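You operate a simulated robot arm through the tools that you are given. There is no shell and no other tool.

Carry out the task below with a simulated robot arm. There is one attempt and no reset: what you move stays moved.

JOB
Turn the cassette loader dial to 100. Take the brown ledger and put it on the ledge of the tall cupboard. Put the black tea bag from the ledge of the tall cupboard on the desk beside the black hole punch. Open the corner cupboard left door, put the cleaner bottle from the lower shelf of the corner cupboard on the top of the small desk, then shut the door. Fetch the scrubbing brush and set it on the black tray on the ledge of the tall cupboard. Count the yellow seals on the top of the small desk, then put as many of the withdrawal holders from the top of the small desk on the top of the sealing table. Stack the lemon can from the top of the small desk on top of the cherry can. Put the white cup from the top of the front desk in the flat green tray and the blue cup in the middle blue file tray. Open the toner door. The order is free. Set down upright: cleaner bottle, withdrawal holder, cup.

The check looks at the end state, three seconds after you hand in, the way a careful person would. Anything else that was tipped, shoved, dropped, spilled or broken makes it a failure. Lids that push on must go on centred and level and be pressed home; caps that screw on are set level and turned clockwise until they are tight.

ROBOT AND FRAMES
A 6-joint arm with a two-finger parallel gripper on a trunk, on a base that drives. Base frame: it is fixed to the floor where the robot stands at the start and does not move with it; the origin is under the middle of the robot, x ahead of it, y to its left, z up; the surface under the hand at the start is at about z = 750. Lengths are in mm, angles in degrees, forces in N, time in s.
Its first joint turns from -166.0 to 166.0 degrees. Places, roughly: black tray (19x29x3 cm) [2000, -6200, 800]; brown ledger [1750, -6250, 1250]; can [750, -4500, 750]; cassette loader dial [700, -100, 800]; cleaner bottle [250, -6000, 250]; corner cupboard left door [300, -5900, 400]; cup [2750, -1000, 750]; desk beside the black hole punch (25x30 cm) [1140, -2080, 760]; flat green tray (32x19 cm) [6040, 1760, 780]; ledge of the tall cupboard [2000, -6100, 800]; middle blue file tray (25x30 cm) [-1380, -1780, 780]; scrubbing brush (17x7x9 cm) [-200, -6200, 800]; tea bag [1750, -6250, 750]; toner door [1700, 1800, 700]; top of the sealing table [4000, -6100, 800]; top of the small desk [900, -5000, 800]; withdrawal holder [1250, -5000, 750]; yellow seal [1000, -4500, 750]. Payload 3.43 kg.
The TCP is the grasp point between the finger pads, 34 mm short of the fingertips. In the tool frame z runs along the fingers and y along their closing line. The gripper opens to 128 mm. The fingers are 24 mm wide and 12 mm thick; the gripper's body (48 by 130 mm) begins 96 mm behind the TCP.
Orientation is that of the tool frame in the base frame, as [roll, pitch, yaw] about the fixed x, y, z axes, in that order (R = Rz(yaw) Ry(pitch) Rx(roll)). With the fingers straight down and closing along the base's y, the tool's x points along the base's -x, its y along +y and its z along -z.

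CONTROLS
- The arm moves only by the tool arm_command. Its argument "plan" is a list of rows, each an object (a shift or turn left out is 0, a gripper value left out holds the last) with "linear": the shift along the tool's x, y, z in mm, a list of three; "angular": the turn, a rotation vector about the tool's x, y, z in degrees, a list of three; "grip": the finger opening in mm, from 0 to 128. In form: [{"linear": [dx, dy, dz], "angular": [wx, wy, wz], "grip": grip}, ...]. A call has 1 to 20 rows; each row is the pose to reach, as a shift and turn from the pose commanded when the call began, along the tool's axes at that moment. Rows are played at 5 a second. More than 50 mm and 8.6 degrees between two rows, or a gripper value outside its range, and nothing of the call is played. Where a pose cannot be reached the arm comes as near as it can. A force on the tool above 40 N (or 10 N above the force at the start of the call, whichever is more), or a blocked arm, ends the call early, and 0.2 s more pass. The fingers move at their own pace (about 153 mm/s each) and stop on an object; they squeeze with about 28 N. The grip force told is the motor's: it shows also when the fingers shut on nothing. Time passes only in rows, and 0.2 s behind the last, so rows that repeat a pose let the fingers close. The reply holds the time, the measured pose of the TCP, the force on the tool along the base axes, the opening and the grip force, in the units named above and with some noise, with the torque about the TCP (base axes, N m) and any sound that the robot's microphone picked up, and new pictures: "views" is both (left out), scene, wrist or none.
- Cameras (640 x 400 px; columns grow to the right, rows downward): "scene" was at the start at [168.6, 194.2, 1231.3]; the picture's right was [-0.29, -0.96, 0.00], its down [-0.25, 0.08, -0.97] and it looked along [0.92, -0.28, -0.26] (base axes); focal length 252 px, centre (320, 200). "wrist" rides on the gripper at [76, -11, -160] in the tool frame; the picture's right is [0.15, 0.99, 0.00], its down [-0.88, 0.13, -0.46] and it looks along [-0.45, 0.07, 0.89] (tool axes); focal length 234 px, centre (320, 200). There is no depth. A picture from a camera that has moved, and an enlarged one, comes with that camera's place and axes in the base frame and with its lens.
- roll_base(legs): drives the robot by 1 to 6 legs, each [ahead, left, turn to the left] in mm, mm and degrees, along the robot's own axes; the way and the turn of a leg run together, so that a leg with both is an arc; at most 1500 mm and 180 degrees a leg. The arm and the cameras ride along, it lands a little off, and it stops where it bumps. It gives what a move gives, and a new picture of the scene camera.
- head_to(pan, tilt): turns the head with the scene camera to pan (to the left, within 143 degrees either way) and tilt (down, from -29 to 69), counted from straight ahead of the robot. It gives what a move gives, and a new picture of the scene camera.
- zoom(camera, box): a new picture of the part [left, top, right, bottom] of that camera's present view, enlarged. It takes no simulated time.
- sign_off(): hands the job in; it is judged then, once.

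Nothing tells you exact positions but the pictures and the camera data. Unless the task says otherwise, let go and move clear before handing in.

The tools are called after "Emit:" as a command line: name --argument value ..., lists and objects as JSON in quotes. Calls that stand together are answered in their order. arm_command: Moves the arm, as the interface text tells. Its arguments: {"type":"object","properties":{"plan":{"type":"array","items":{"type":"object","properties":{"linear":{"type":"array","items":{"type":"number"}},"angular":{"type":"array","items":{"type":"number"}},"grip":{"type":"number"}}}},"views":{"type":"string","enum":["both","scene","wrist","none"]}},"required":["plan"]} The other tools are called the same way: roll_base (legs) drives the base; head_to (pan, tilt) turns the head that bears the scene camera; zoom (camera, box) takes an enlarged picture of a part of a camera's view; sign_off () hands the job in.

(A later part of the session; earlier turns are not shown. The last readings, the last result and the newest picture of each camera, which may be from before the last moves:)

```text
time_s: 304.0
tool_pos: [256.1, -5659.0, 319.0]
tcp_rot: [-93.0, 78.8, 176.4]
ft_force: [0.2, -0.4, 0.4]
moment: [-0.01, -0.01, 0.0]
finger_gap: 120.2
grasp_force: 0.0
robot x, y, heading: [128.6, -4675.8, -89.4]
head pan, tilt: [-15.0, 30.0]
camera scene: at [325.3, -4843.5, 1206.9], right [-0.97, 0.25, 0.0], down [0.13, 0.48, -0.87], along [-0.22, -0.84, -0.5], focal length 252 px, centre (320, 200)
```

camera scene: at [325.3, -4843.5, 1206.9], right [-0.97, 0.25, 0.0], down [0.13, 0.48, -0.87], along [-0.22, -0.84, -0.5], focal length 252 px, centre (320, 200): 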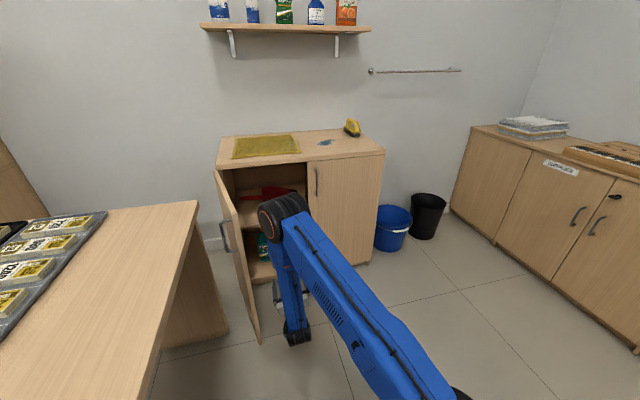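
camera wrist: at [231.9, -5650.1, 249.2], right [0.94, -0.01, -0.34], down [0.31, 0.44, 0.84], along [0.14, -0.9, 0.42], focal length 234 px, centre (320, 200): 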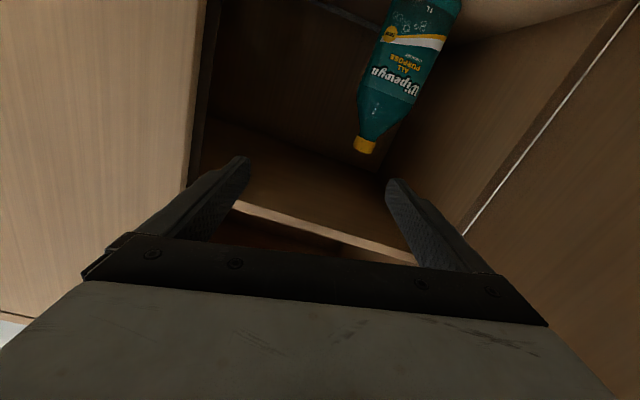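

Emit:
arm_command --plan '[{"linear": [0, 8, 32], "angular": [0, 0, 2]}, {"linear": [5, 17, 64], "angular": [0, 0, 4]}, {"linear": [12, 27, 96], "angular": [0, 0, 6]}, {"linear": [24, 38, 128], "angular": [0, 0, 8]}, {"linear": [36, 48, 160], "angular": [0, 0, 10]}, {"linear": [48, 57, 190], "angular": [0, 0, 11.2]}, {"linear": [48, 57, 190], "angular": [0, 0, 11.2]}]' --views "both"

```text
time_s: 305.6
tool_pos: [310.3, -5852.3, 269.1]
tcp_rot: [-105.4, 87.1, 163.2]
ft_force: [0.0, 0.1, 0.0]
moment: [0.01, -0.01, 0.03]
finger_gap: 120.2
grasp_force: 0.0
out of reach, approached as far as the arm can: row 2, 3, 4, 5, 6, 7
robot x, y, heading: [126.1, -4683.4, -90.0]
head pan, tilt: [-15.0, 30.0]
camera scene: at [325.3, -4843.5, 1206.9], right [-0.97, 0.25, 0.0], down [0.13, 0.48, -0.87], along [-0.22, -0.84, -0.5], focal length 252 px, centre (320, 200)
camera wrist: at [299.5, -5691.0, 196.7], right [0.98, -0.02, -0.19], down [0.18, 0.44, 0.88], along [0.07, -0.9, 0.43], focal length 234 px, centre (320, 200)
```

scene: 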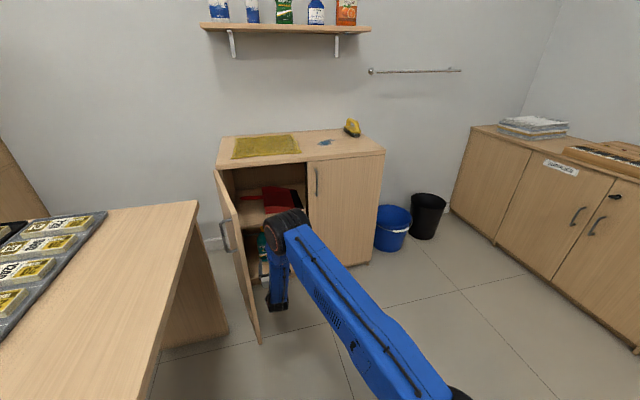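
wrist: 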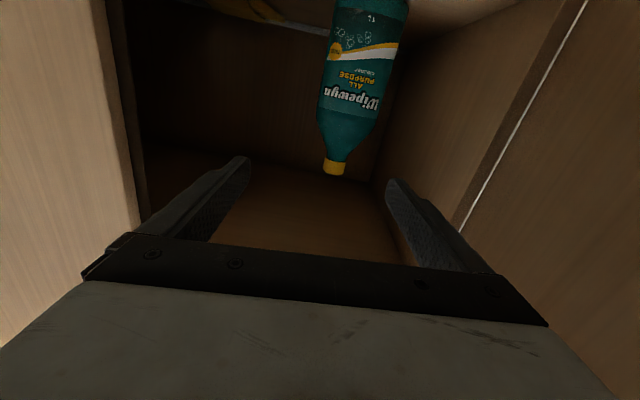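

The bottle's body is near (340, -6095). I move down to z≈225 and forward, straightening the last bit of roll, and check again.

Emit:
arm_command --plan '[{"linear": [0, 12, 33], "angular": [0, 0, 1]}, {"linear": [8, 22, 65], "angular": [0, 0, 2]}, {"linear": [22, 30, 85], "angular": [0, 0, 2.8]}, {"linear": [41, 34, 98], "angular": [0, 0, 2.8]}, {"linear": [41, 34, 98], "angular": [0, 0, 2.8]}]' --views "both"

```text
time_s: 306.8
tool_pos: [338.5, -5952.0, 225.3]
tcp_rot: [-177.7, 89.3, 90.9]
ft_force: [0.0, 0.3, 0.2]
moment: [0.0, 0.04, 0.02]
finger_gap: 120.1
grasp_force: 0.0
robot x, y, heading: [128.8, -4676.1, -89.7]
head pan, tilt: [-15.0, 30.0]
camera scene: at [325.3, -4843.5, 1206.9], right [-0.97, 0.25, 0.0], down [0.13, 0.48, -0.87], along [-0.22, -0.84, -0.5], focal length 252 px, centre (320, 200)
camera wrist: at [331.5, -5790.9, 152.4], right [0.99, -0.02, -0.15], down [0.14, 0.44, 0.89], along [0.05, -0.9, 0.44], focal length 234 px, centre (320, 200)
```

scene: 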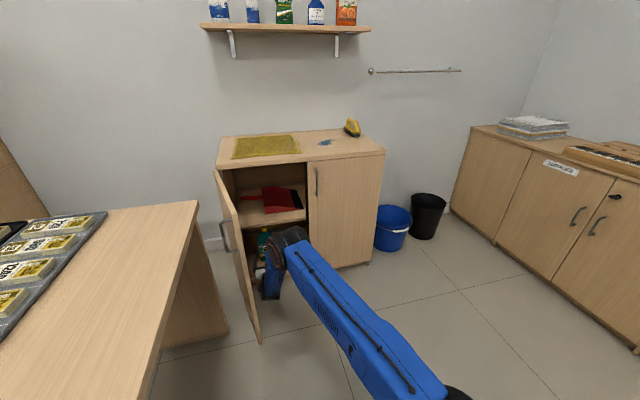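
wrist: 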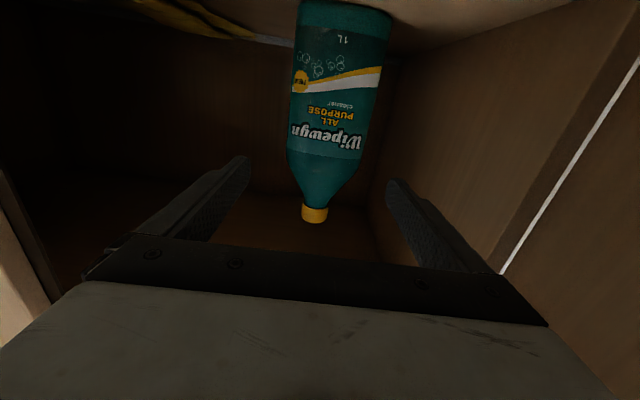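

The bottle is centred between the fingers at about (342, -6087). I open fully and slide forward around it.

Emit:
arm_command --plan '[{"linear": [0, 4, 0], "grip": 128}, {"linear": [0, 4, 25], "grip": 128}, {"linear": [0, 4, 50], "grip": 128}, {"linear": [0, 4, 75], "grip": 128}, {"linear": [0, 4, 100], "grip": 128}, {"linear": [0, 4, 118], "grip": 128}, {"linear": [0, 4, 128], "grip": 128}, {"linear": [0, 4, 128], "grip": 128}]' --views "both"

```text
time_s: 308.6
tool_pos: [341.2, -6080.0, 222.4]
tcp_rot: [-177.7, 89.3, 91.0]
ft_force: [0.4, 0.5, 0.5]
moment: [0.01, -0.03, 0.03]
finger_gap: 128.1
grasp_force: 0.0
robot x, y, heading: [130.8, -4679.2, -89.6]
head pan, tilt: [-15.0, 30.0]
camera scene: at [325.3, -4843.6, 1206.9], right [-0.97, 0.25, 0.0], down [0.13, 0.48, -0.87], along [-0.22, -0.84, -0.5], focal length 252 px, centre (320, 200)
camera wrist: at [333.0, -5918.6, 149.6], right [0.99, -0.02, -0.15], down [0.14, 0.44, 0.89], along [0.05, -0.9, 0.44], focal length 234 px, centre (320, 200)
```

scene: 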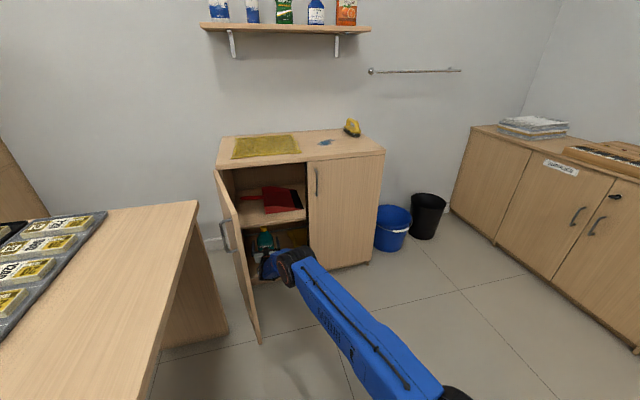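
wrist: 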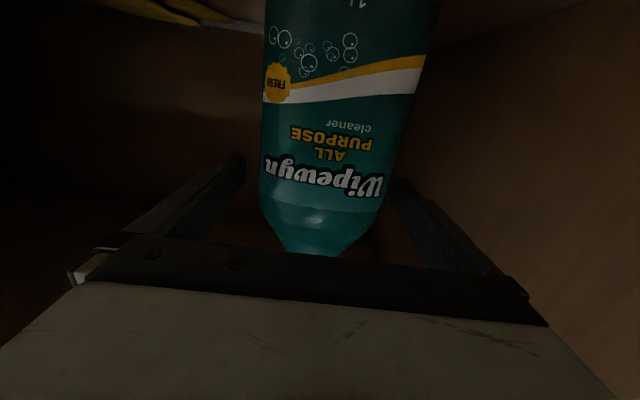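

The bottle sits centred between the fingers. I close the grip.

Emit:
arm_command --plan '[{"linear": [0, 0, 5], "grip": 115}, {"linear": [0, 0, 5], "grip": 100}, {"linear": [0, 0, 5], "grip": 80}, {"linear": [0, 0, 5], "grip": 60}, {"linear": [0, 0, 5], "grip": 0}, {"linear": [0, 0, 5], "grip": 0}, {"linear": [0, 0, 5], "grip": 0}]' --views "wrist"

```text
time_s: 310.2
tool_pos: [339.9, -6084.7, 223.0]
tcp_rot: [-177.9, 89.2, 90.7]
ft_force: [4.9, 0.1, 0.5]
moment: [0.08, -0.13, 0.03]
finger_gap: 98.1
grasp_force: 28.3
robot x, y, heading: [129.3, -4675.5, -89.8]
head pan, tilt: [-15.0, 30.0]
camera wrist: at [333.4, -5923.4, 149.0], right [0.99, -0.02, -0.15], down [0.14, 0.44, 0.89], along [0.05, -0.9, 0.44], focal length 234 px, centre (320, 200)
```

wrist: 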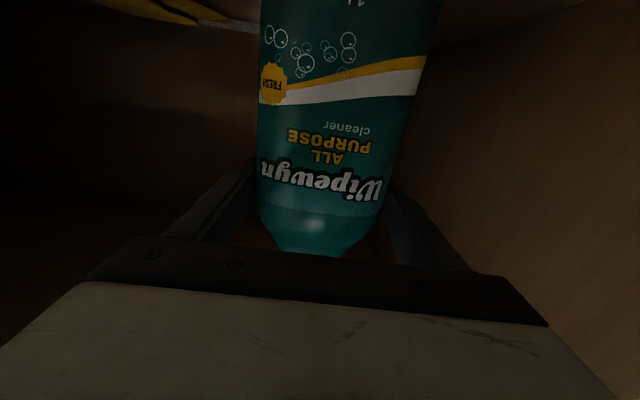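

Emit:
arm_command --plan '[{"linear": [-2, 0, 0]}, {"linear": [-4, 0, 0]}, {"linear": [-7, 0, 0]}, {"linear": [-10, 0, 0]}, {"linear": [-14, 0, 0]}, {"linear": [-18, 0, 0]}, {"linear": [-22, 0, 0]}, {"linear": [-22, 0, 0]}]' --views "both"

```text
time_s: 312.0
tool_pos: [342.4, -6085.4, 243.7]
tcp_rot: [-177.3, 89.2, 91.3]
ft_force: [0.2, 0.2, -10.5]
moment: [0.1, 0.02, -0.05]
finger_gap: 98.1
grasp_force: 28.4
robot x, y, heading: [131.4, -4676.5, -89.9]
head pan, tilt: [-15.0, 30.0]
camera scene: at [325.4, -4844.1, 1206.8], right [-0.97, 0.25, 0.0], down [0.13, 0.48, -0.87], along [-0.22, -0.84, -0.5], focal length 252 px, centre (320, 200)
camera wrist: at [333.8, -5924.0, 171.0], right [0.99, -0.02, -0.15], down [0.14, 0.44, 0.89], along [0.05, -0.9, 0.44], focal length 234 px, centre (320, 200)
```

scene: 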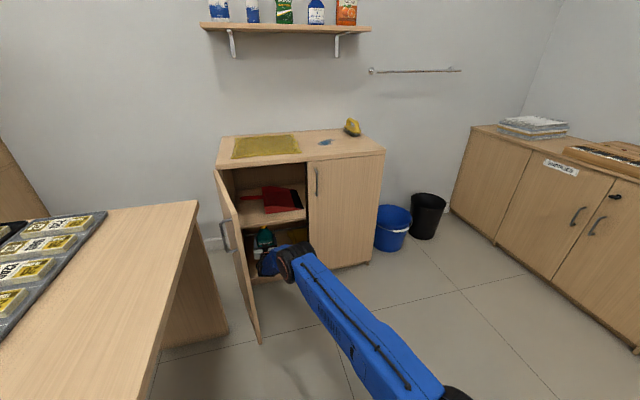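
wrist: 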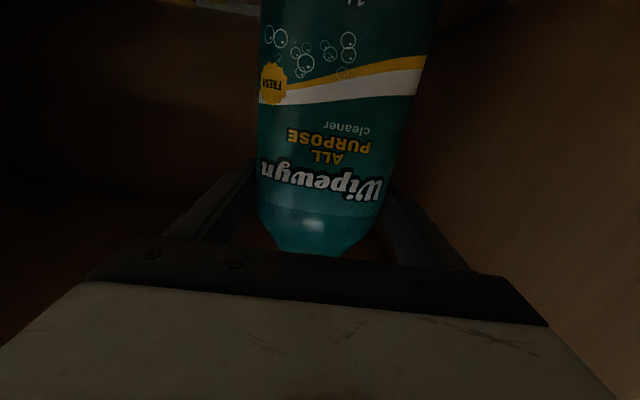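

The bottle is lifted (about 1 kg). I back the whole base 400 mm to draw it straight out of the cupboard.

Emit:
roll_base --legs '[[-400, 0, 0]]'

Emit:
arm_command --plan '[{"linear": [0, 0, 0]}]' --views "wrist"

```text
time_s: 314.5
tool_pos: [339.4, -5684.6, 242.8]
tcp_rot: [-177.6, 89.2, 91.0]
ft_force: [-1.0, 0.7, -10.5]
moment: [0.07, 0.0, 0.01]
finger_gap: 98.1
grasp_force: 27.8
robot x, y, heading: [128.2, -4279.3, -90.0]
head pan, tilt: [-15.0, 30.0]
camera scene: at [323.6, -4444.2, 1206.8], right [-0.97, 0.26, 0.0], down [0.13, 0.48, -0.87], along [-0.22, -0.84, -0.5], focal length 252 px, centre (320, 200)
```

scene: 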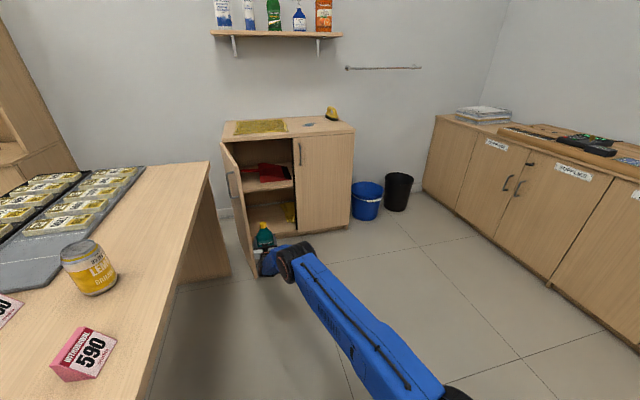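

```text
time_s: 314.9
tool_pos: [338.9, -5685.6, 242.9]
tcp_rot: [-175.9, 89.1, 92.4]
ft_force: [-0.9, -0.1, -10.9]
moment: [0.12, 0.03, 0.01]
finger_gap: 98.0
grasp_force: 28.2
robot x, y, heading: [126.7, -4278.8, -89.8]
head pan, tilt: [-15.0, 30.0]
camera wrist: at [331.0, -5523.7, 170.1], right [0.99, -0.02, -0.15], down [0.14, 0.44, 0.89], along [0.04, -0.9, 0.44], focal length 234 px, centre (320, 200)
```

wrist: 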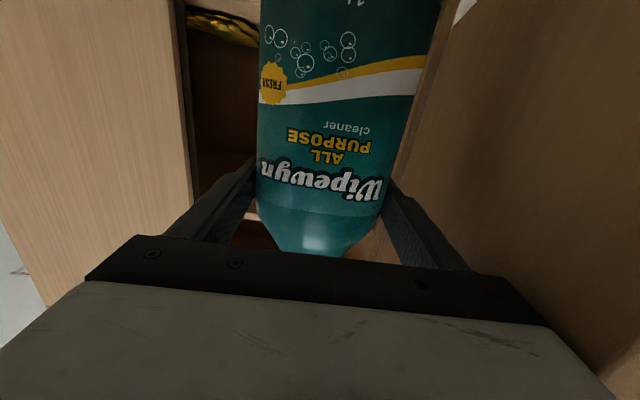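

The bottle is clear of the cupboard. I raise it straight up in the level grip to about z 965.

Emit:
arm_command --plan '[{"linear": [-20, 0, 0]}, {"linear": [-50, 0, 0]}, {"linear": [-85, 0, 0]}, {"linear": [-125, 0, 0]}, {"linear": [-165, 0, 0]}, {"linear": [-205, 0, 0]}, {"linear": [-245, 0, 0]}, {"linear": [-285, 0, 0]}, {"linear": [-325, 0, 0]}, {"linear": [-365, 0, 0]}, {"linear": [-405, 0, 0]}, {"linear": [-445, 0, 0]}, {"linear": [-485, 0, 0]}, {"linear": [-525, 0, 0]}, {"linear": [-565, 0, 0]}, {"linear": [-605, 0, 0]}, {"linear": [-640, 0, 0]}, {"linear": [-675, 0, 0]}, {"linear": [-705, 0, 0]}, {"linear": [-720, 0, 0]}]' --views "both"

```text
time_s: 319.1
tool_pos: [340.9, -5697.6, 964.6]
tcp_rot: [-176.3, 89.2, 92.3]
ft_force: [-0.1, -0.5, -11.0]
moment: [0.13, -0.03, 0.01]
finger_gap: 98.2
grasp_force: 27.7
robot x, y, heading: [128.2, -4278.5, -89.8]
head pan, tilt: [-15.0, 30.0]
camera scene: at [323.6, -4444.2, 1206.8], right [-0.97, 0.26, 0.0], down [0.13, 0.48, -0.87], along [-0.22, -0.84, -0.5], focal length 252 px, centre (320, 200)
camera wrist: at [333.9, -5535.4, 891.5], right [0.99, -0.02, -0.15], down [0.14, 0.44, 0.89], along [0.05, -0.9, 0.44], focal length 234 px, centre (320, 200)
```

scene: 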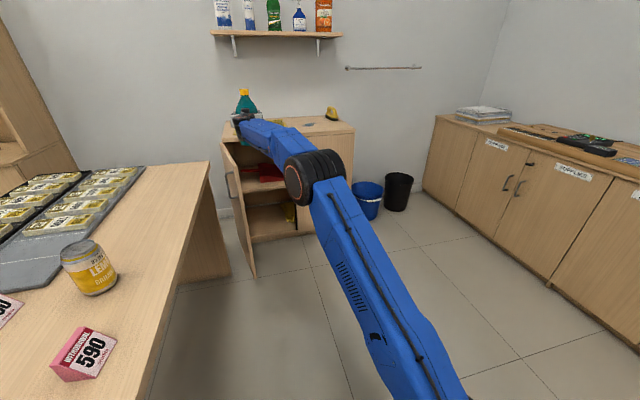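
wrist: 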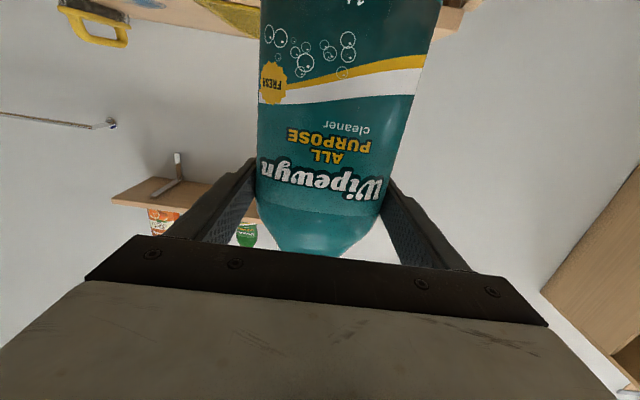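

From here the free part of the small desk is within reach, so I simply carry the bottle across at this height to about (650, -5450).

Emit:
arm_command --plan '[{"linear": [0, 15, -12], "angular": [-1, 0, 0]}, {"linear": [0, 40, -32], "angular": [-2.5, 0, 0]}, {"linear": [0, 68, -54], "angular": [-4, 0, 0]}, {"linear": [0, 96, -77], "angular": [-6, 0, 0]}, {"linear": [0, 124, -99], "angular": [-8, 0, 0]}, {"linear": [0, 152, -121], "angular": [-10, 0, 0]}, {"linear": [0, 180, -144], "angular": [-12, 0, 0]}, {"linear": [0, 208, -166], "angular": [-14, 0, 0]}, {"linear": [0, 236, -189], "angular": [-16, 0, 0]}, {"linear": [0, 264, -211], "angular": [-18, 0, 0]}, {"linear": [0, 290, -232], "angular": [-19, 0, 0]}, {"linear": [0, 305, -244], "angular": [-20, 0, 0]}, {"linear": [0, 309, -247], "angular": [-20, 0, 0]}, {"linear": [0, 309, -247], "angular": [-20, 0, 0]}]' --views "both"

```text
time_s: 322.1
tool_pos: [656.2, -5456.2, 967.8]
tcp_rot: [163.8, 89.1, 92.4]
ft_force: [-0.3, 0.5, -10.6]
moment: [0.13, 0.03, 0.0]
finger_gap: 98.0
grasp_force: 28.0
robot x, y, heading: [126.7, -4280.7, -89.7]
head pan, tilt: [-15.0, 30.0]
camera scene: at [323.8, -4444.0, 1206.8], right [-0.97, 0.25, 0.0], down [0.13, 0.48, -0.87], along [-0.22, -0.84, -0.5], focal length 252 px, centre (320, 200)
camera wrist: at [593.3, -5306.8, 894.4], right [0.94, 0.32, -0.14], down [-0.02, 0.46, 0.89], along [0.35, -0.83, 0.44], focal length 234 px, centre (320, 200)
```

scene: 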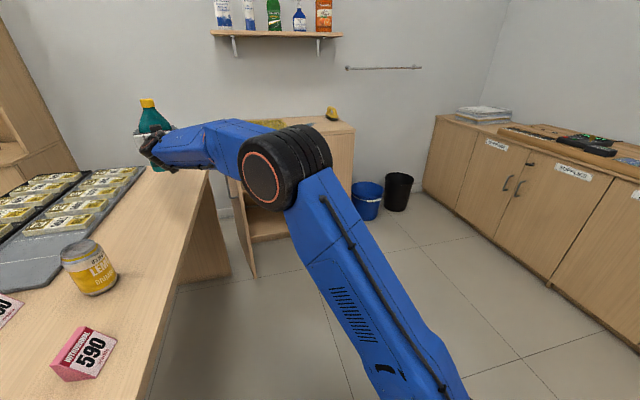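
wrist: 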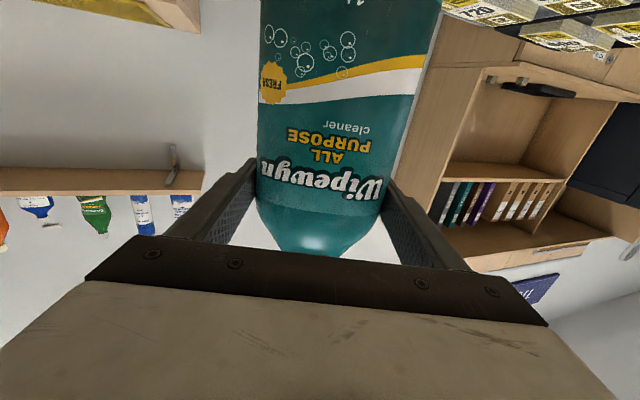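

The bottle is above the empty part of the desk top. I lower it step by step until it touches.

Emit:
arm_command --plan '[{"linear": [8, 0, 0]}, {"linear": [18, 0, 0]}, {"linear": [28, 0, 0]}, {"linear": [36, 0, 0]}, {"linear": [41, 0, 0]}, {"linear": [45, 0, 0]}, {"linear": [45, 0, 0]}]' --views "none"

Emit:
arm_command --plan '[{"linear": [3, 0, 0]}, {"linear": [6, 0, 0]}, {"linear": [9, 0, 0]}, {"linear": [9, 0, 0]}]' --views "scene"

```text
time_s: 323.7
tool_pos: [654.8, -5457.7, 920.6]
tcp_rot: [163.7, 89.2, 92.3]
ft_force: [0.0, -0.3, -10.5]
moment: [0.06, 0.08, 0.01]
finger_gap: 98.0
grasp_force: 27.8
robot x, y, heading: [126.5, -4276.6, -89.6]
head pan, tilt: [-15.0, 30.0]
```

```text
time_s: 324.7
tool_pos: [654.6, -5456.3, 911.7]
tcp_rot: [164.2, 89.3, 92.5]
ft_force: [-0.2, -0.3, -10.5]
moment: [0.11, 0.05, -0.04]
finger_gap: 98.2
grasp_force: 27.9
robot x, y, heading: [128.1, -4278.8, -89.7]
head pan, tilt: [-15.0, 30.0]
camera scene: at [323.7, -4444.0, 1206.8], right [-0.97, 0.26, 0.0], down [0.13, 0.48, -0.87], along [-0.22, -0.84, -0.5], focal length 252 px, centre (320, 200)
```

scene: 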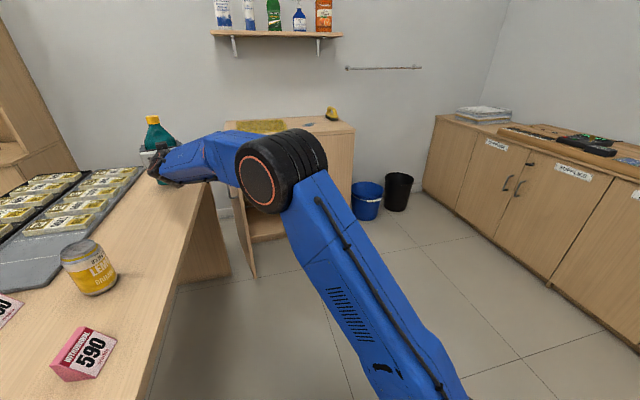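

Emit:
arm_command --plan '[{"linear": [3, 0, 0]}, {"linear": [6, 0, 0]}, {"linear": [9, 0, 0]}, {"linear": [9, 0, 0]}]' --views "none"

Emit:
arm_command --plan '[{"linear": [2, 0, 0]}, {"linear": [4, 0, 0]}, {"linear": [4, 0, 0]}]' --views "none"

```text
time_s: 325.7
tool_pos: [655.3, -5455.3, 903.4]
tcp_rot: [164.1, 89.2, 92.7]
ft_force: [-0.1, 0.4, -10.2]
moment: [0.12, 0.03, -0.02]
finger_gap: 98.3
grasp_force: 28.1
robot x, y, heading: [127.5, -4281.4, -89.8]
head pan, tilt: [-15.0, 30.0]
```

```text
time_s: 326.5
tool_pos: [654.5, -5456.1, 898.8]
tcp_rot: [163.8, 89.2, 92.4]
ft_force: [-0.6, 0.4, -10.0]
moment: [0.13, 0.07, 0.0]
finger_gap: 97.9
grasp_force: 27.8
robot x, y, heading: [128.1, -4280.2, -89.9]
head pan, tilt: [-15.0, 30.0]
```

Emit:
arm_command --plan '[{"linear": [2, 0, 0]}, {"linear": [4, 0, 0]}, {"linear": [4, 0, 0]}]' --views "none"

Emit:
arm_command --plan '[{"linear": [2, 0, 0]}, {"linear": [4, 0, 0]}, {"linear": [4, 0, 0]}]' --views "scene"

```text
time_s: 327.3
tool_pos: [655.5, -5455.6, 896.1]
tcp_rot: [164.0, 89.2, 92.5]
ft_force: [0.1, 0.1, -11.1]
moment: [0.12, 0.06, 0.0]
finger_gap: 98.2
grasp_force: 28.3
robot x, y, heading: [122.5, -4278.3, -90.0]
head pan, tilt: [-15.0, 30.0]
```

```text
time_s: 328.1
tool_pos: [654.9, -5454.4, 891.4]
tcp_rot: [162.6, 89.3, 91.2]
ft_force: [0.7, -0.7, -7.6]
moment: [0.01, 0.01, 0.02]
finger_gap: 98.2
grasp_force: 28.2
robot x, y, heading: [126.9, -4277.6, -89.9]
head pan, tilt: [-15.0, 30.0]
camera scene: at [323.7, -4443.9, 1206.8], right [-0.97, 0.26, 0.0], down [0.13, 0.48, -0.87], along [-0.22, -0.84, -0.5], focal length 252 px, centre (320, 200)
```

scene: 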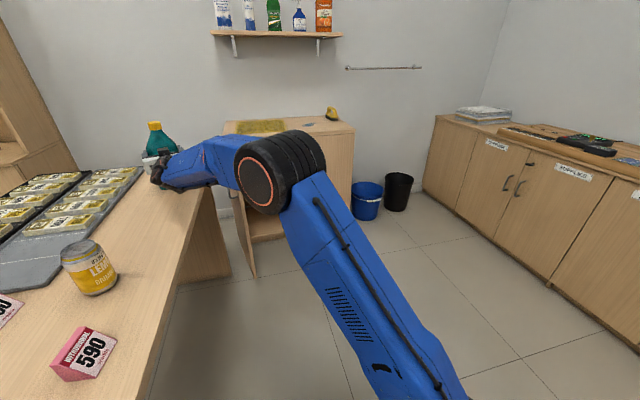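

Emit:
arm_command --plan '[{"linear": [1, 0, 0]}, {"linear": [2, 0, 0]}, {"linear": [2, 0, 0]}]' --views "none"

```text
time_s: 328.9
tool_pos: [654.1, -5454.8, 892.5]
tcp_rot: [159.3, 89.3, 87.9]
ft_force: [4.6, -2.0, 5.1]
moment: [-0.33, -0.14, 0.11]
finger_gap: 98.0
grasp_force: 28.2
robot x, y, heading: [127.6, -4277.7, -89.8]
head pan, tilt: [-15.0, 30.0]
```

The bottle stands on the desk. I open the fingers and draw straight back.

Emit:
arm_command --plan '[{"linear": [0, 0, 0], "grip": 102}, {"linear": [0, 0, 0], "grip": 110}, {"linear": [0, 0, 0], "grip": 120}, {"linear": [0, 0, 0], "grip": 128}, {"linear": [0, 0, 0], "grip": 128}, {"linear": [0, 0, -20], "grip": 128}, {"linear": [0, 0, -45], "grip": 128}, {"linear": [0, 0, -75], "grip": 128}, {"linear": [0, 0, -110], "grip": 128}, {"linear": [0, 0, -145], "grip": 128}]' --views "both"

```text
time_s: 331.1
tool_pos: [609.1, -5316.8, 890.4]
tcp_rot: [165.4, 89.2, 94.0]
ft_force: [0.6, -0.8, -1.1]
moment: [-0.05, -0.02, -0.02]
finger_gap: 128.0
grasp_force: 0.1
robot x, y, heading: [125.7, -4278.4, -89.8]
head pan, tilt: [-15.0, 30.0]
camera scene: at [323.6, -4443.8, 1206.8], right [-0.97, 0.26, 0.0], down [0.13, 0.48, -0.87], along [-0.22, -0.84, -0.5], focal length 252 px, centre (320, 200)
camera wrist: at [546.8, -5167.7, 817.6], right [0.94, 0.32, -0.14], down [-0.02, 0.46, 0.89], along [0.35, -0.83, 0.44], focal length 234 px, centre (320, 200)
```

scene: 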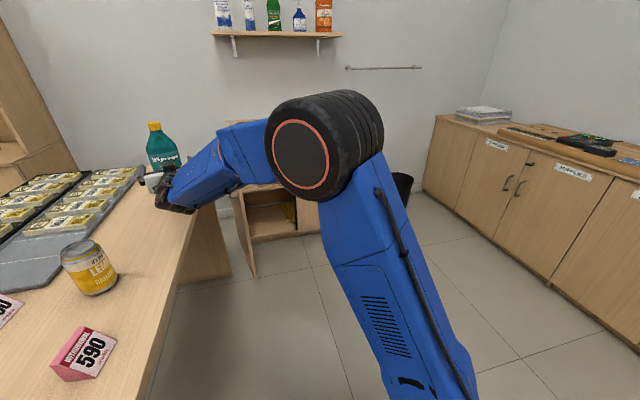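
wrist: 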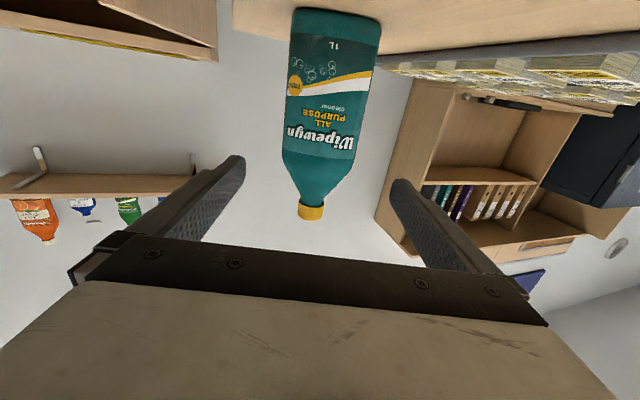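

The bottle stands upright on the small desk. Next I shut the cupboard door: I bring the arm back up with the tool pointing down, then drive closer.

Emit:
arm_command --plan '[{"linear": [-15, -5, -40], "angular": [0, 4, 0]}, {"linear": [-30, -20, -70], "angular": [0, 10, 0]}, {"linear": [-45, -45, -95], "angular": [0, 18, 0]}, {"linear": [-60, -75, -110], "angular": [0, 26, 0]}, {"linear": [-75, -105, -120], "angular": [0, 34, 0]}, {"linear": [-90, -135, -130], "angular": [0, 42, 0]}, {"linear": [-105, -160, -138], "angular": [0, 50, 0]}, {"linear": [-120, -190, -145], "angular": [0, 58, 0]}, {"linear": [-135, -215, -152], "angular": [0, 66, 0]}, {"linear": [-145, -240, -158], "angular": [0, 74, 0]}, {"linear": [-155, -260, -163], "angular": [0, 82, 0]}, {"linear": [-160, -268, -165], "angular": [0, 90, 0]}, {"linear": [-160, -268, -165], "angular": [0, 90, 0], "grip": 60}]' --views "both"

```text
time_s: 333.9
tool_pos: [301.8, -5248.6, 1052.8]
tcp_rot: [179.9, -0.9, 108.6]
ft_force: [0.0, -0.2, -0.3]
moment: [0.0, 0.0, -0.01]
finger_gap: 60.2
grasp_force: 0.1
robot x, y, heading: [125.6, -4276.9, -89.8]
head pan, tilt: [-15.0, 30.0]
camera scene: at [323.4, -4443.5, 1206.9], right [-0.97, 0.26, 0.0], down [0.13, 0.48, -0.87], along [-0.22, -0.84, -0.5], focal length 252 px, centre (320, 200)
camera wrist: at [265.9, -5182.9, 1214.9], right [0.89, 0.45, 0.01], down [0.4, -0.8, 0.44], along [0.21, -0.39, -0.9], focal length 234 px, centre (320, 200)
```

scene: 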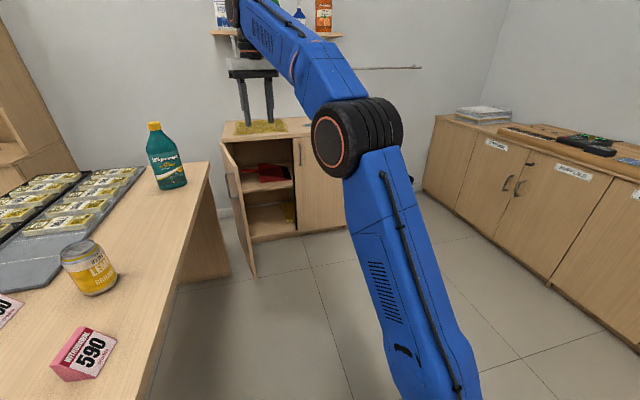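
wrist: 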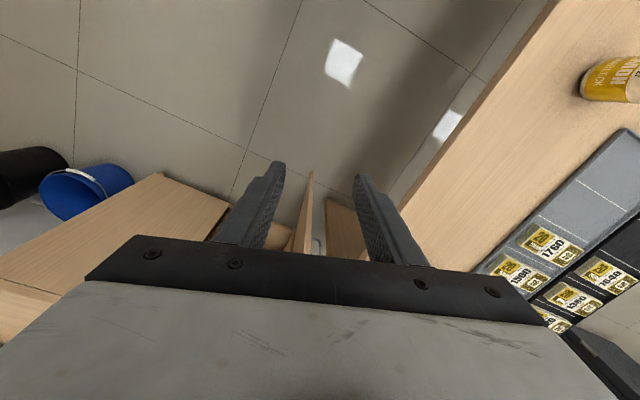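

From above I see the door stands at about 78°, tip near (413, -5550), so there is room between it and the desk. I drive ahead 470 mm to push it shut by its handle bar.

Emit:
roll_base --legs '[[470, 0, 0]]'

Emit:
arm_command --plan '[{"linear": [20, 35, 0], "angular": [0, 0, 2], "grip": 0}, {"linear": [40, 70, 0], "angular": [0, 0, 4]}, {"linear": [65, 105, 0], "angular": [0, 0, 6]}, {"linear": [80, 145, 0], "angular": [0, 0, 6.6]}, {"linear": [90, 185, 0], "angular": [0, 0, 6.6]}, {"linear": [90, 200, 0], "angular": [0, 0, 6.6]}]' --views "both"

```text
time_s: 336.7
tool_pos: [311.3, -5716.7, 1053.0]
tcp_rot: [179.8, -0.7, 109.0]
ft_force: [0.1, -0.2, -0.7]
moment: [0.02, -0.02, -0.01]
finger_gap: 60.0
grasp_force: 0.0
robot x, y, heading: [126.9, -4745.3, -89.5]
head pan, tilt: [-15.0, 30.0]
camera scene: at [327.4, -4911.6, 1206.9], right [-0.97, 0.25, 0.0], down [0.12, 0.48, -0.87], along [-0.22, -0.84, -0.5], focal length 252 px, centre (320, 200)
```

scene: 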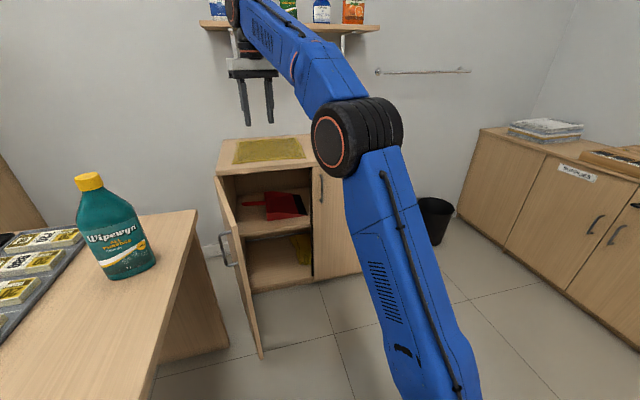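

```text
time_s: 338.1
tool_pos: [470.1, -5567.6, 1055.3]
tcp_rot: [179.8, -0.8, 102.4]
ft_force: [-0.6, -0.3, 1.0]
moment: [0.0, -0.02, -0.02]
finger_gap: 0.0
grasp_force: 28.2
robot x, y, heading: [129.5, -4747.8, -89.6]
head pan, tilt: [-15.0, 30.0]
camera scene: at [327.2, -4911.6, 1206.9], right [-0.97, 0.25, 0.0], down [0.13, 0.48, -0.87], along [-0.22, -0.84, -0.5], focal length 252 px, centre (320, 200)
camera wrist: at [442.5, -5497.5, 1217.1], right [0.94, 0.35, 0.0], down [0.31, -0.84, 0.44], along [0.16, -0.41, -0.9], focal length 234 px, centre (320, 200)
```

scene: 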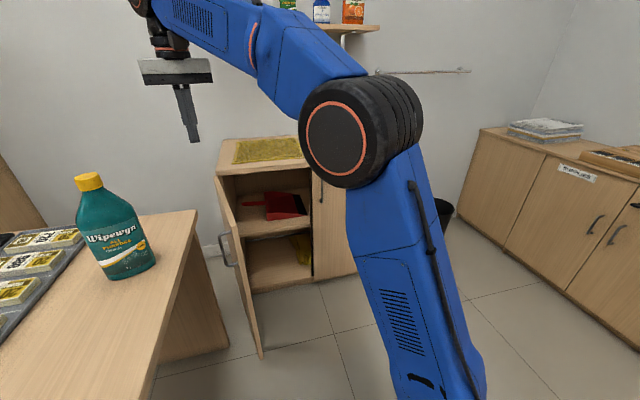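
wrist: 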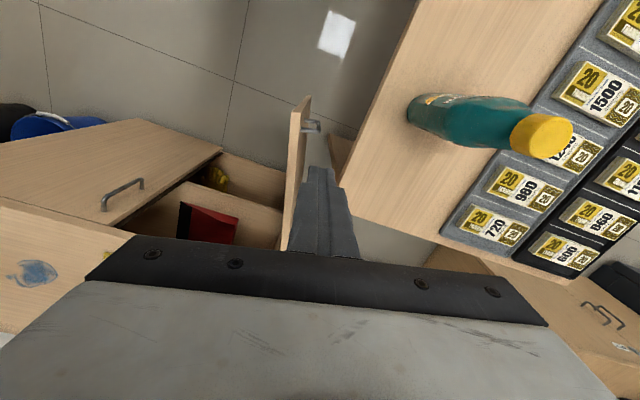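

The handle bar of the open door is near (463, -5570) and the desk edge at x≈530. I lower the closed fingers into the gap between them.

Emit:
arm_command --plan '[{"linear": [-12.6, 22.8, 40]}, {"linear": [-12.6, 22.8, 85]}, {"linear": [-12.6, 22.8, 130]}, {"linear": [-12.6, 22.8, 175]}, {"linear": [-12.6, 22.8, 215]}, {"linear": [-12.6, 22.8, 250]}, {"linear": [-12.6, 22.8, 250]}]' --views "wrist"

```text
time_s: 339.7
tool_pos: [495.8, -5570.9, 803.2]
tcp_rot: [179.8, -0.8, 102.3]
ft_force: [-0.1, 0.8, 0.4]
moment: [-0.02, 0.01, 0.01]
finger_gap: 0.1
grasp_force: 28.3
robot x, y, heading: [129.3, -4747.1, -89.7]
head pan, tilt: [-15.0, 30.0]
camera wrist: at [467.3, -5501.8, 965.0], right [0.94, 0.35, 0.0], down [0.31, -0.84, 0.44], along [0.16, -0.41, -0.9], focal length 234 px, centre (320, 200)
```

wrist: 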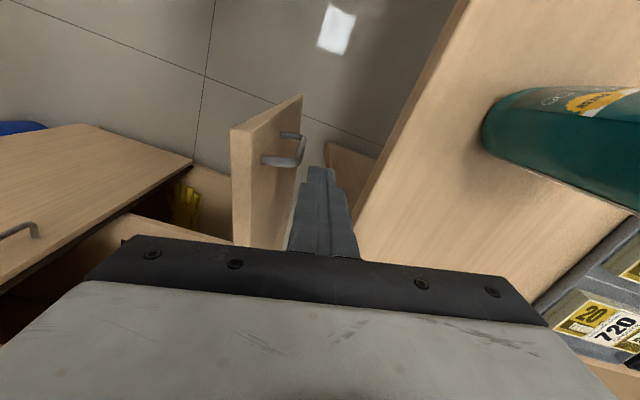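

Emit:
arm_command --plan '[{"linear": [0, 5, 15]}, {"linear": [0, 5, 35]}, {"linear": [0, 5, 55]}, {"linear": [0, 5, 68]}, {"linear": [0, 5, 68]}]' --views "wrist"

```text
time_s: 340.9
tool_pos: [501.1, -5570.5, 735.5]
tcp_rot: [180.0, -0.8, 102.3]
ft_force: [0.2, 0.1, -0.3]
moment: [0.0, 0.01, -0.02]
finger_gap: 0.0
grasp_force: 27.7
robot x, y, heading: [133.6, -4745.8, -89.9]
head pan, tilt: [-15.0, 30.0]
camera wrist: at [472.6, -5500.1, 897.3], right [0.94, 0.35, 0.0], down [0.31, -0.84, 0.44], along [0.16, -0.41, -0.9], focal length 234 px, centre (320, 200)
```

wrist: 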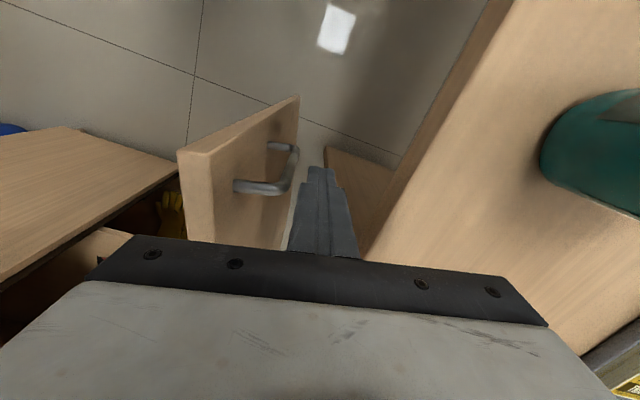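

I sweep the door shut by pushing its handle bar along the arc, turning the tool with it.

Emit:
arm_command --plan '[{"linear": [-4, -23.8, 0]}, {"linear": [-0.6, -48.7, 0], "angular": [0, 0, -4]}, {"linear": [0.9, -74, 0], "angular": [0, 0, -8]}, {"linear": [0.5, -105.4, 0], "angular": [0, 0, -13]}, {"linear": [-2.4, -136.7, 0], "angular": [0, 0, -18]}, {"linear": [-7.1, -161.5, 0], "angular": [0, 0, -22]}, {"linear": [-13.4, -185.9, 0], "angular": [0, 0, -26]}, {"linear": [-28.3, -227.3, 0], "angular": [0, 0, -33]}, {"linear": [-39, -250.1, 0], "angular": [0, 0, -37]}, {"linear": [-51.4, -272.1, 0], "angular": [0, 0, -41]}, {"linear": [-76.6, -308.3, 0], "angular": [0, 0, -48]}, {"linear": [-92.8, -327.5, 0], "angular": [0, 0, -52]}, {"linear": [-110.3, -345.5, 0], "angular": [0, 0, -56]}, {"linear": [-110.3, -345.5, 0], "angular": [0, 0, -56]}]' --views "both"

```text
time_s: 343.9
tool_pos: [184.0, -5748.7, 734.7]
tcp_rot: [179.3, -0.3, 158.2]
ft_force: [0.0, 0.6, 0.4]
moment: [0.02, -0.01, -0.01]
finger_gap: 0.2
grasp_force: 28.3
robot x, y, heading: [129.4, -4747.4, -89.6]
head pan, tilt: [-15.0, 30.0]
camera scene: at [327.3, -4911.6, 1206.9], right [-0.97, 0.25, 0.0], down [0.13, 0.48, -0.87], along [-0.22, -0.84, -0.5], focal length 252 px, centre (320, 200)
camera wrist: at [109.1, -5734.6, 894.3], right [0.23, 0.97, 0.01], down [0.87, -0.21, 0.45], along [0.44, -0.09, -0.89], focal length 234 px, centre (320, 200)
```

scene: 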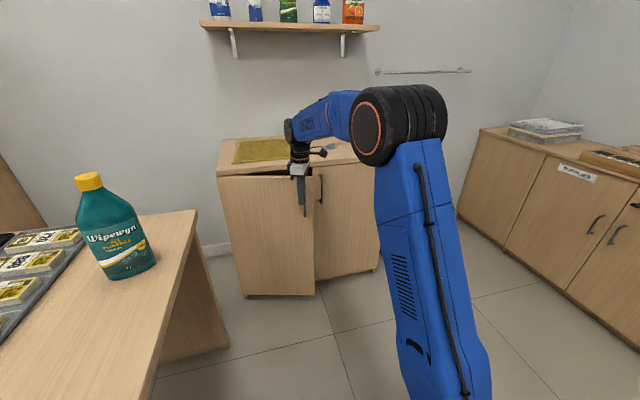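
wrist: 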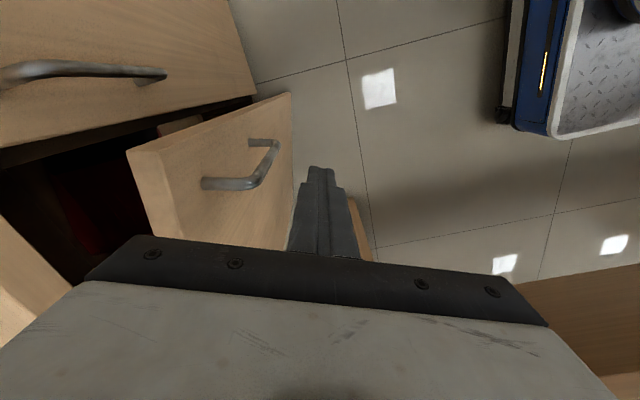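

The door is nearly shut. I push the last bit until it closes.

Emit:
arm_command --plan '[{"linear": [0.7, -24, 0], "angular": [0, 0, -4]}, {"linear": [0.7, -45.7, 0], "angular": [0, 0, -7]}, {"linear": [0.9, -70.9, 0], "angular": [0, 0, -11]}, {"linear": [-0.6, -96, 0], "angular": [0, 0, -15]}, {"linear": [-3.8, -121, 0], "angular": [0, 0, -19]}, {"linear": [-6, -132, 0], "angular": [0, 0, -21]}, {"linear": [-7.3, -139.6, 0], "angular": [0, 0, -22]}, {"linear": [-7.3, -143.6, 0], "angular": [0, 0, -22]}, {"linear": [-7.3, -143.6, 0], "angular": [0, 0, -22]}]' --views "both"

```text
time_s: 345.5
tool_pos: [141.4, -5876.3, 733.7]
tcp_rot: [178.6, 0.0, -180.0]
ft_force: [-0.2, 14.6, 4.7]
moment: [-0.02, 0.02, -0.06]
finger_gap: 0.0
grasp_force: 28.0
robot x, y, heading: [132.2, -4744.3, -89.3]
head pan, tilt: [-15.0, 30.0]
stopped in row 7: the force on the tool passed its limit at 60 N (the readings are from after the stop); the commanded pose is now the measured one
camera scene: at [327.3, -4910.4, 1207.0], right [-0.97, 0.25, 0.0], down [0.12, 0.48, -0.87], along [-0.22, -0.84, -0.5], focal length 252 px, centre (320, 200)
camera wrist: at [64.9, -5890.4, 893.3], right [-0.15, 0.99, 0.02], down [0.88, 0.12, 0.46], along [0.45, 0.09, -0.89], focal length 234 px, centre (320, 200)
```

scene: 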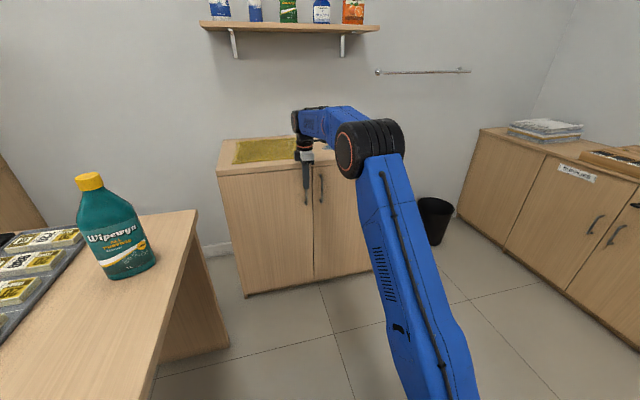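
wrist: 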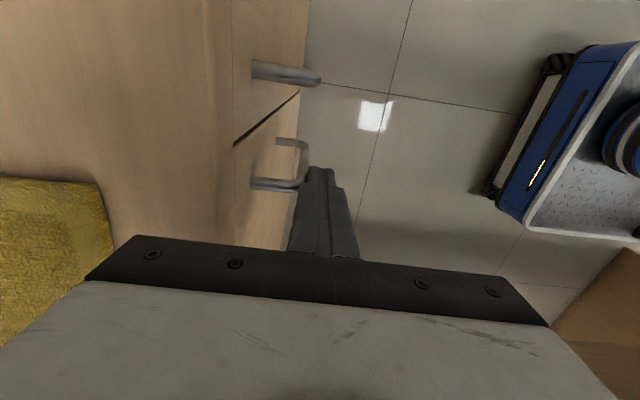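

The cupboard door is shut. I back off gently and raise the arm, then look at the scrubbing brush on the cupboard top.

Emit:
arm_command --plan '[{"linear": [0, 5, 0]}, {"linear": [0, 20, 0]}, {"linear": [0, 45, 0]}, {"linear": [0, 60, -30]}, {"linear": [0, 75, -70]}, {"linear": [0, 90, -110]}, {"linear": [0, 105, -150]}, {"linear": [0, 120, -190]}, {"linear": [0, 150, -225]}, {"linear": [0, 190, -250]}, {"linear": [0, 230, -275]}, {"linear": [0, 270, -300]}, {"linear": [0, 300, -335]}]' --views "scene"

Emit:
roll_base --legs '[[430, -120, -0.5]]'

Emit:
head_to --pan -20 --tilt 20

```text
time_s: 348.3
tool_pos: [140.8, -5582.3, 1075.4]
tcp_rot: [178.6, 0.0, 179.9]
ft_force: [0.6, -0.3, -0.7]
moment: [0.09, -0.01, 0.0]
finger_gap: 0.0
grasp_force: 28.5
robot x, y, heading: [128.9, -4744.6, -89.6]
head pan, tilt: [-15.0, 30.0]
camera scene: at [327.4, -4911.5, 1206.9], right [-0.97, 0.25, 0.0], down [0.12, 0.48, -0.87], along [-0.22, -0.84, -0.5], focal length 252 px, centre (320, 200)
```

scene: 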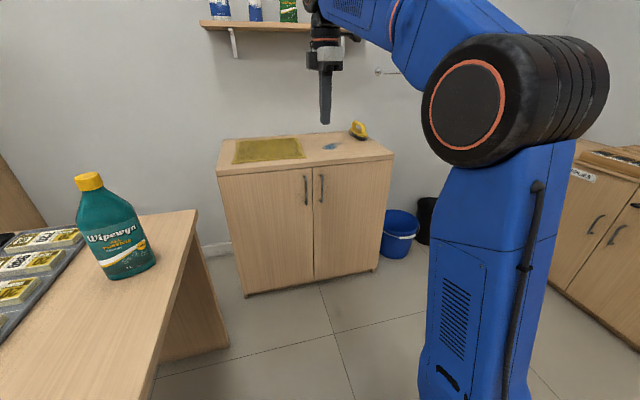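

```text
time_s: 351.0
tool_pos: [21.9, -6020.2, 1075.3]
tcp_rot: [178.6, 0.0, 179.9]
ft_force: [0.0, -0.1, 0.3]
moment: [-0.02, 0.0, 0.01]
finger_gap: 0.0
grasp_force: 27.6
robot x, y, heading: [15.8, -5183.1, -89.9]
head pan, tilt: [-15.0, 30.0]
camera scene: at [211.2, -5348.6, 1206.9], right [-0.97, 0.25, 0.0], down [0.13, 0.48, -0.87], along [-0.22, -0.84, -0.5], focal length 252 px, centre (320, 200)
```

scene: 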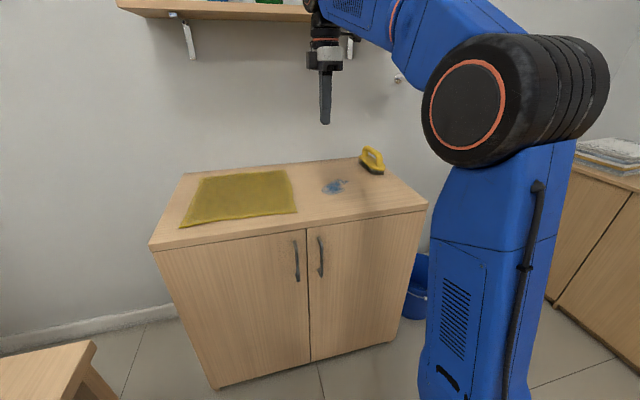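

```text
time_s: 351.8
tool_pos: [21.3, -6020.6, 1076.6]
tcp_rot: [178.5, 0.0, 179.8]
ft_force: [0.0, 0.0, -0.2]
moment: [0.0, 0.0, 0.01]
finger_gap: 0.0
grasp_force: 28.3
robot x, y, heading: [12.2, -5182.0, -89.9]
head pan, tilt: [-20.0, 20.0]
camera scene: at [202.8, -5348.8, 1222.9], right [-0.94, 0.34, 0.0], down [0.12, 0.32, -0.94], along [-0.32, -0.88, -0.34], focal length 252 px, centre (320, 200)
```

scene: 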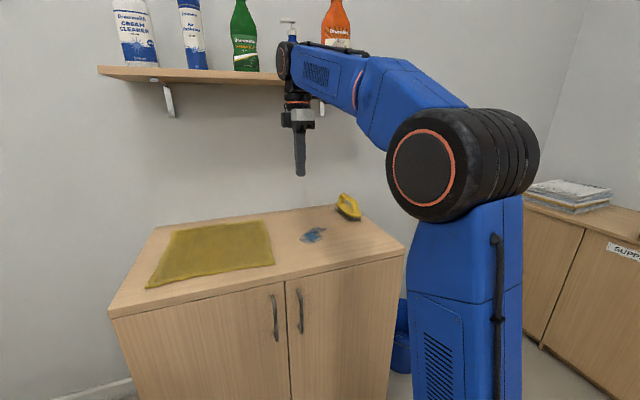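

Emit:
zoom --camera "scene" --box '[300, 180, 380, 240]'

```text
6.67 times, centred on (340, 210) of scene
camera zoom: at [202.8, -5348.8, 1222.9], right [-0.94, 0.34, 0.0], down [0.12, 0.32, -0.94], along [-0.32, -0.88, -0.34], focal length 1683 px, centre (187, 133)
```

zoom: 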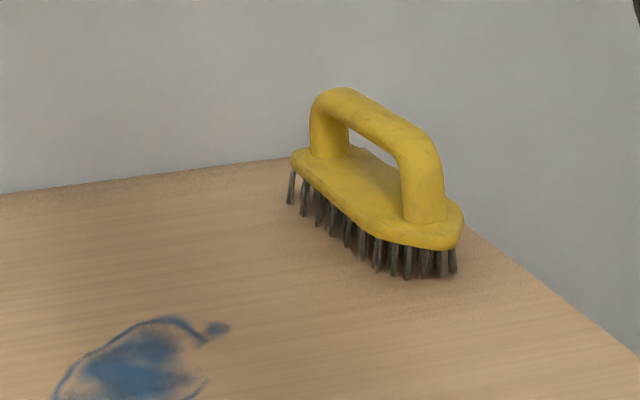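

The brush lies along roughly (-0.33, 0.95), centred near (-262, -6275), with a handle loop on top. I hover over it with the tool turned to close across the handle.

Emit:
arm_command --plan '[{"linear": [28, -26, 8], "angular": [0, 0, 7], "grip": 20}, {"linear": [57, -51, 15], "angular": [0, 0, 14], "grip": 60}, {"linear": [85, -77, 23], "angular": [0, 0, 21], "grip": 100}, {"linear": [113, -102, 30], "angular": [0, 0, 28]}, {"linear": [142, -128, 38], "angular": [0, 0, 35]}, {"linear": [170, -153, 46], "angular": [0, 0, 42]}, {"linear": [198, -179, 53], "angular": [0, 0, 49]}, {"linear": [226, -204, 61], "angular": [0, 0, 56]}, {"linear": [255, -230, 68], "angular": [0, 0, 63]}, {"linear": [283, -255, 76], "angular": [0, 0, 71]}, {"linear": [283, -255, 76], "angular": [0, 0, 71]}]' --views "both"

```text
time_s: 354.4
tool_pos: [-106.6, -6152.6, 1035.1]
tcp_rot: [-178.2, 2.2, 111.2]
ft_force: [-0.3, -0.2, 0.5]
moment: [0.0, -0.02, 0.01]
finger_gap: 99.9
grasp_force: 0.0
out of reach, approached as far as the arm can: row 10, 11
robot x, y, heading: [119.8, -5081.7, -87.7]
head pan, tilt: [-20.0, 20.0]
stopped in row 11: the arm was blocked; the commanded pose is now the measured one
camera scene: at [314.1, -5232.6, 1223.6], right [-0.95, 0.3, 0.0], down [0.1, 0.32, -0.94], along [-0.28, -0.9, -0.34], focal length 252 px, centre (320, 200)
camera wrist: at [-142.4, -6077.5, 1192.8], right [0.87, 0.49, -0.04], down [0.45, -0.75, 0.48], along [0.21, -0.44, -0.87], focal length 234 px, centre (320, 200)
```

scene: 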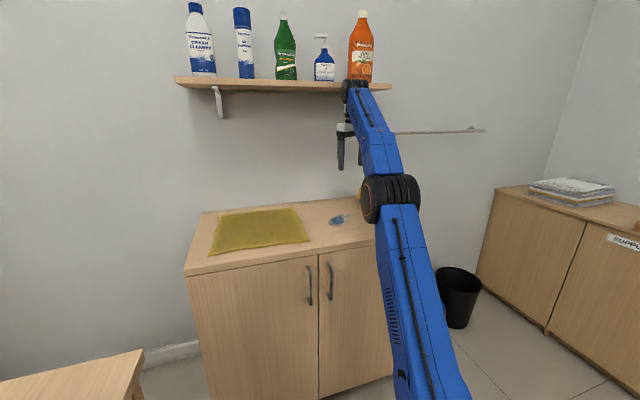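
wrist: 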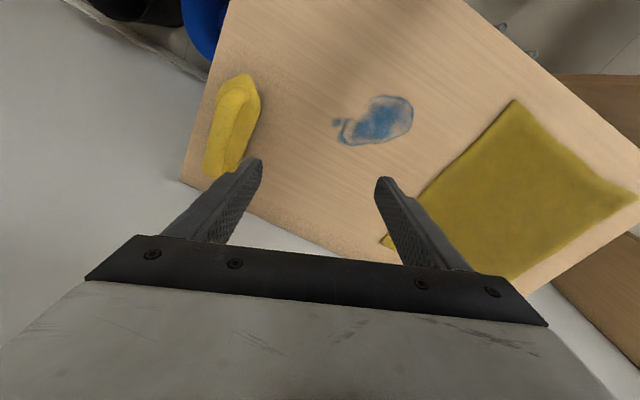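

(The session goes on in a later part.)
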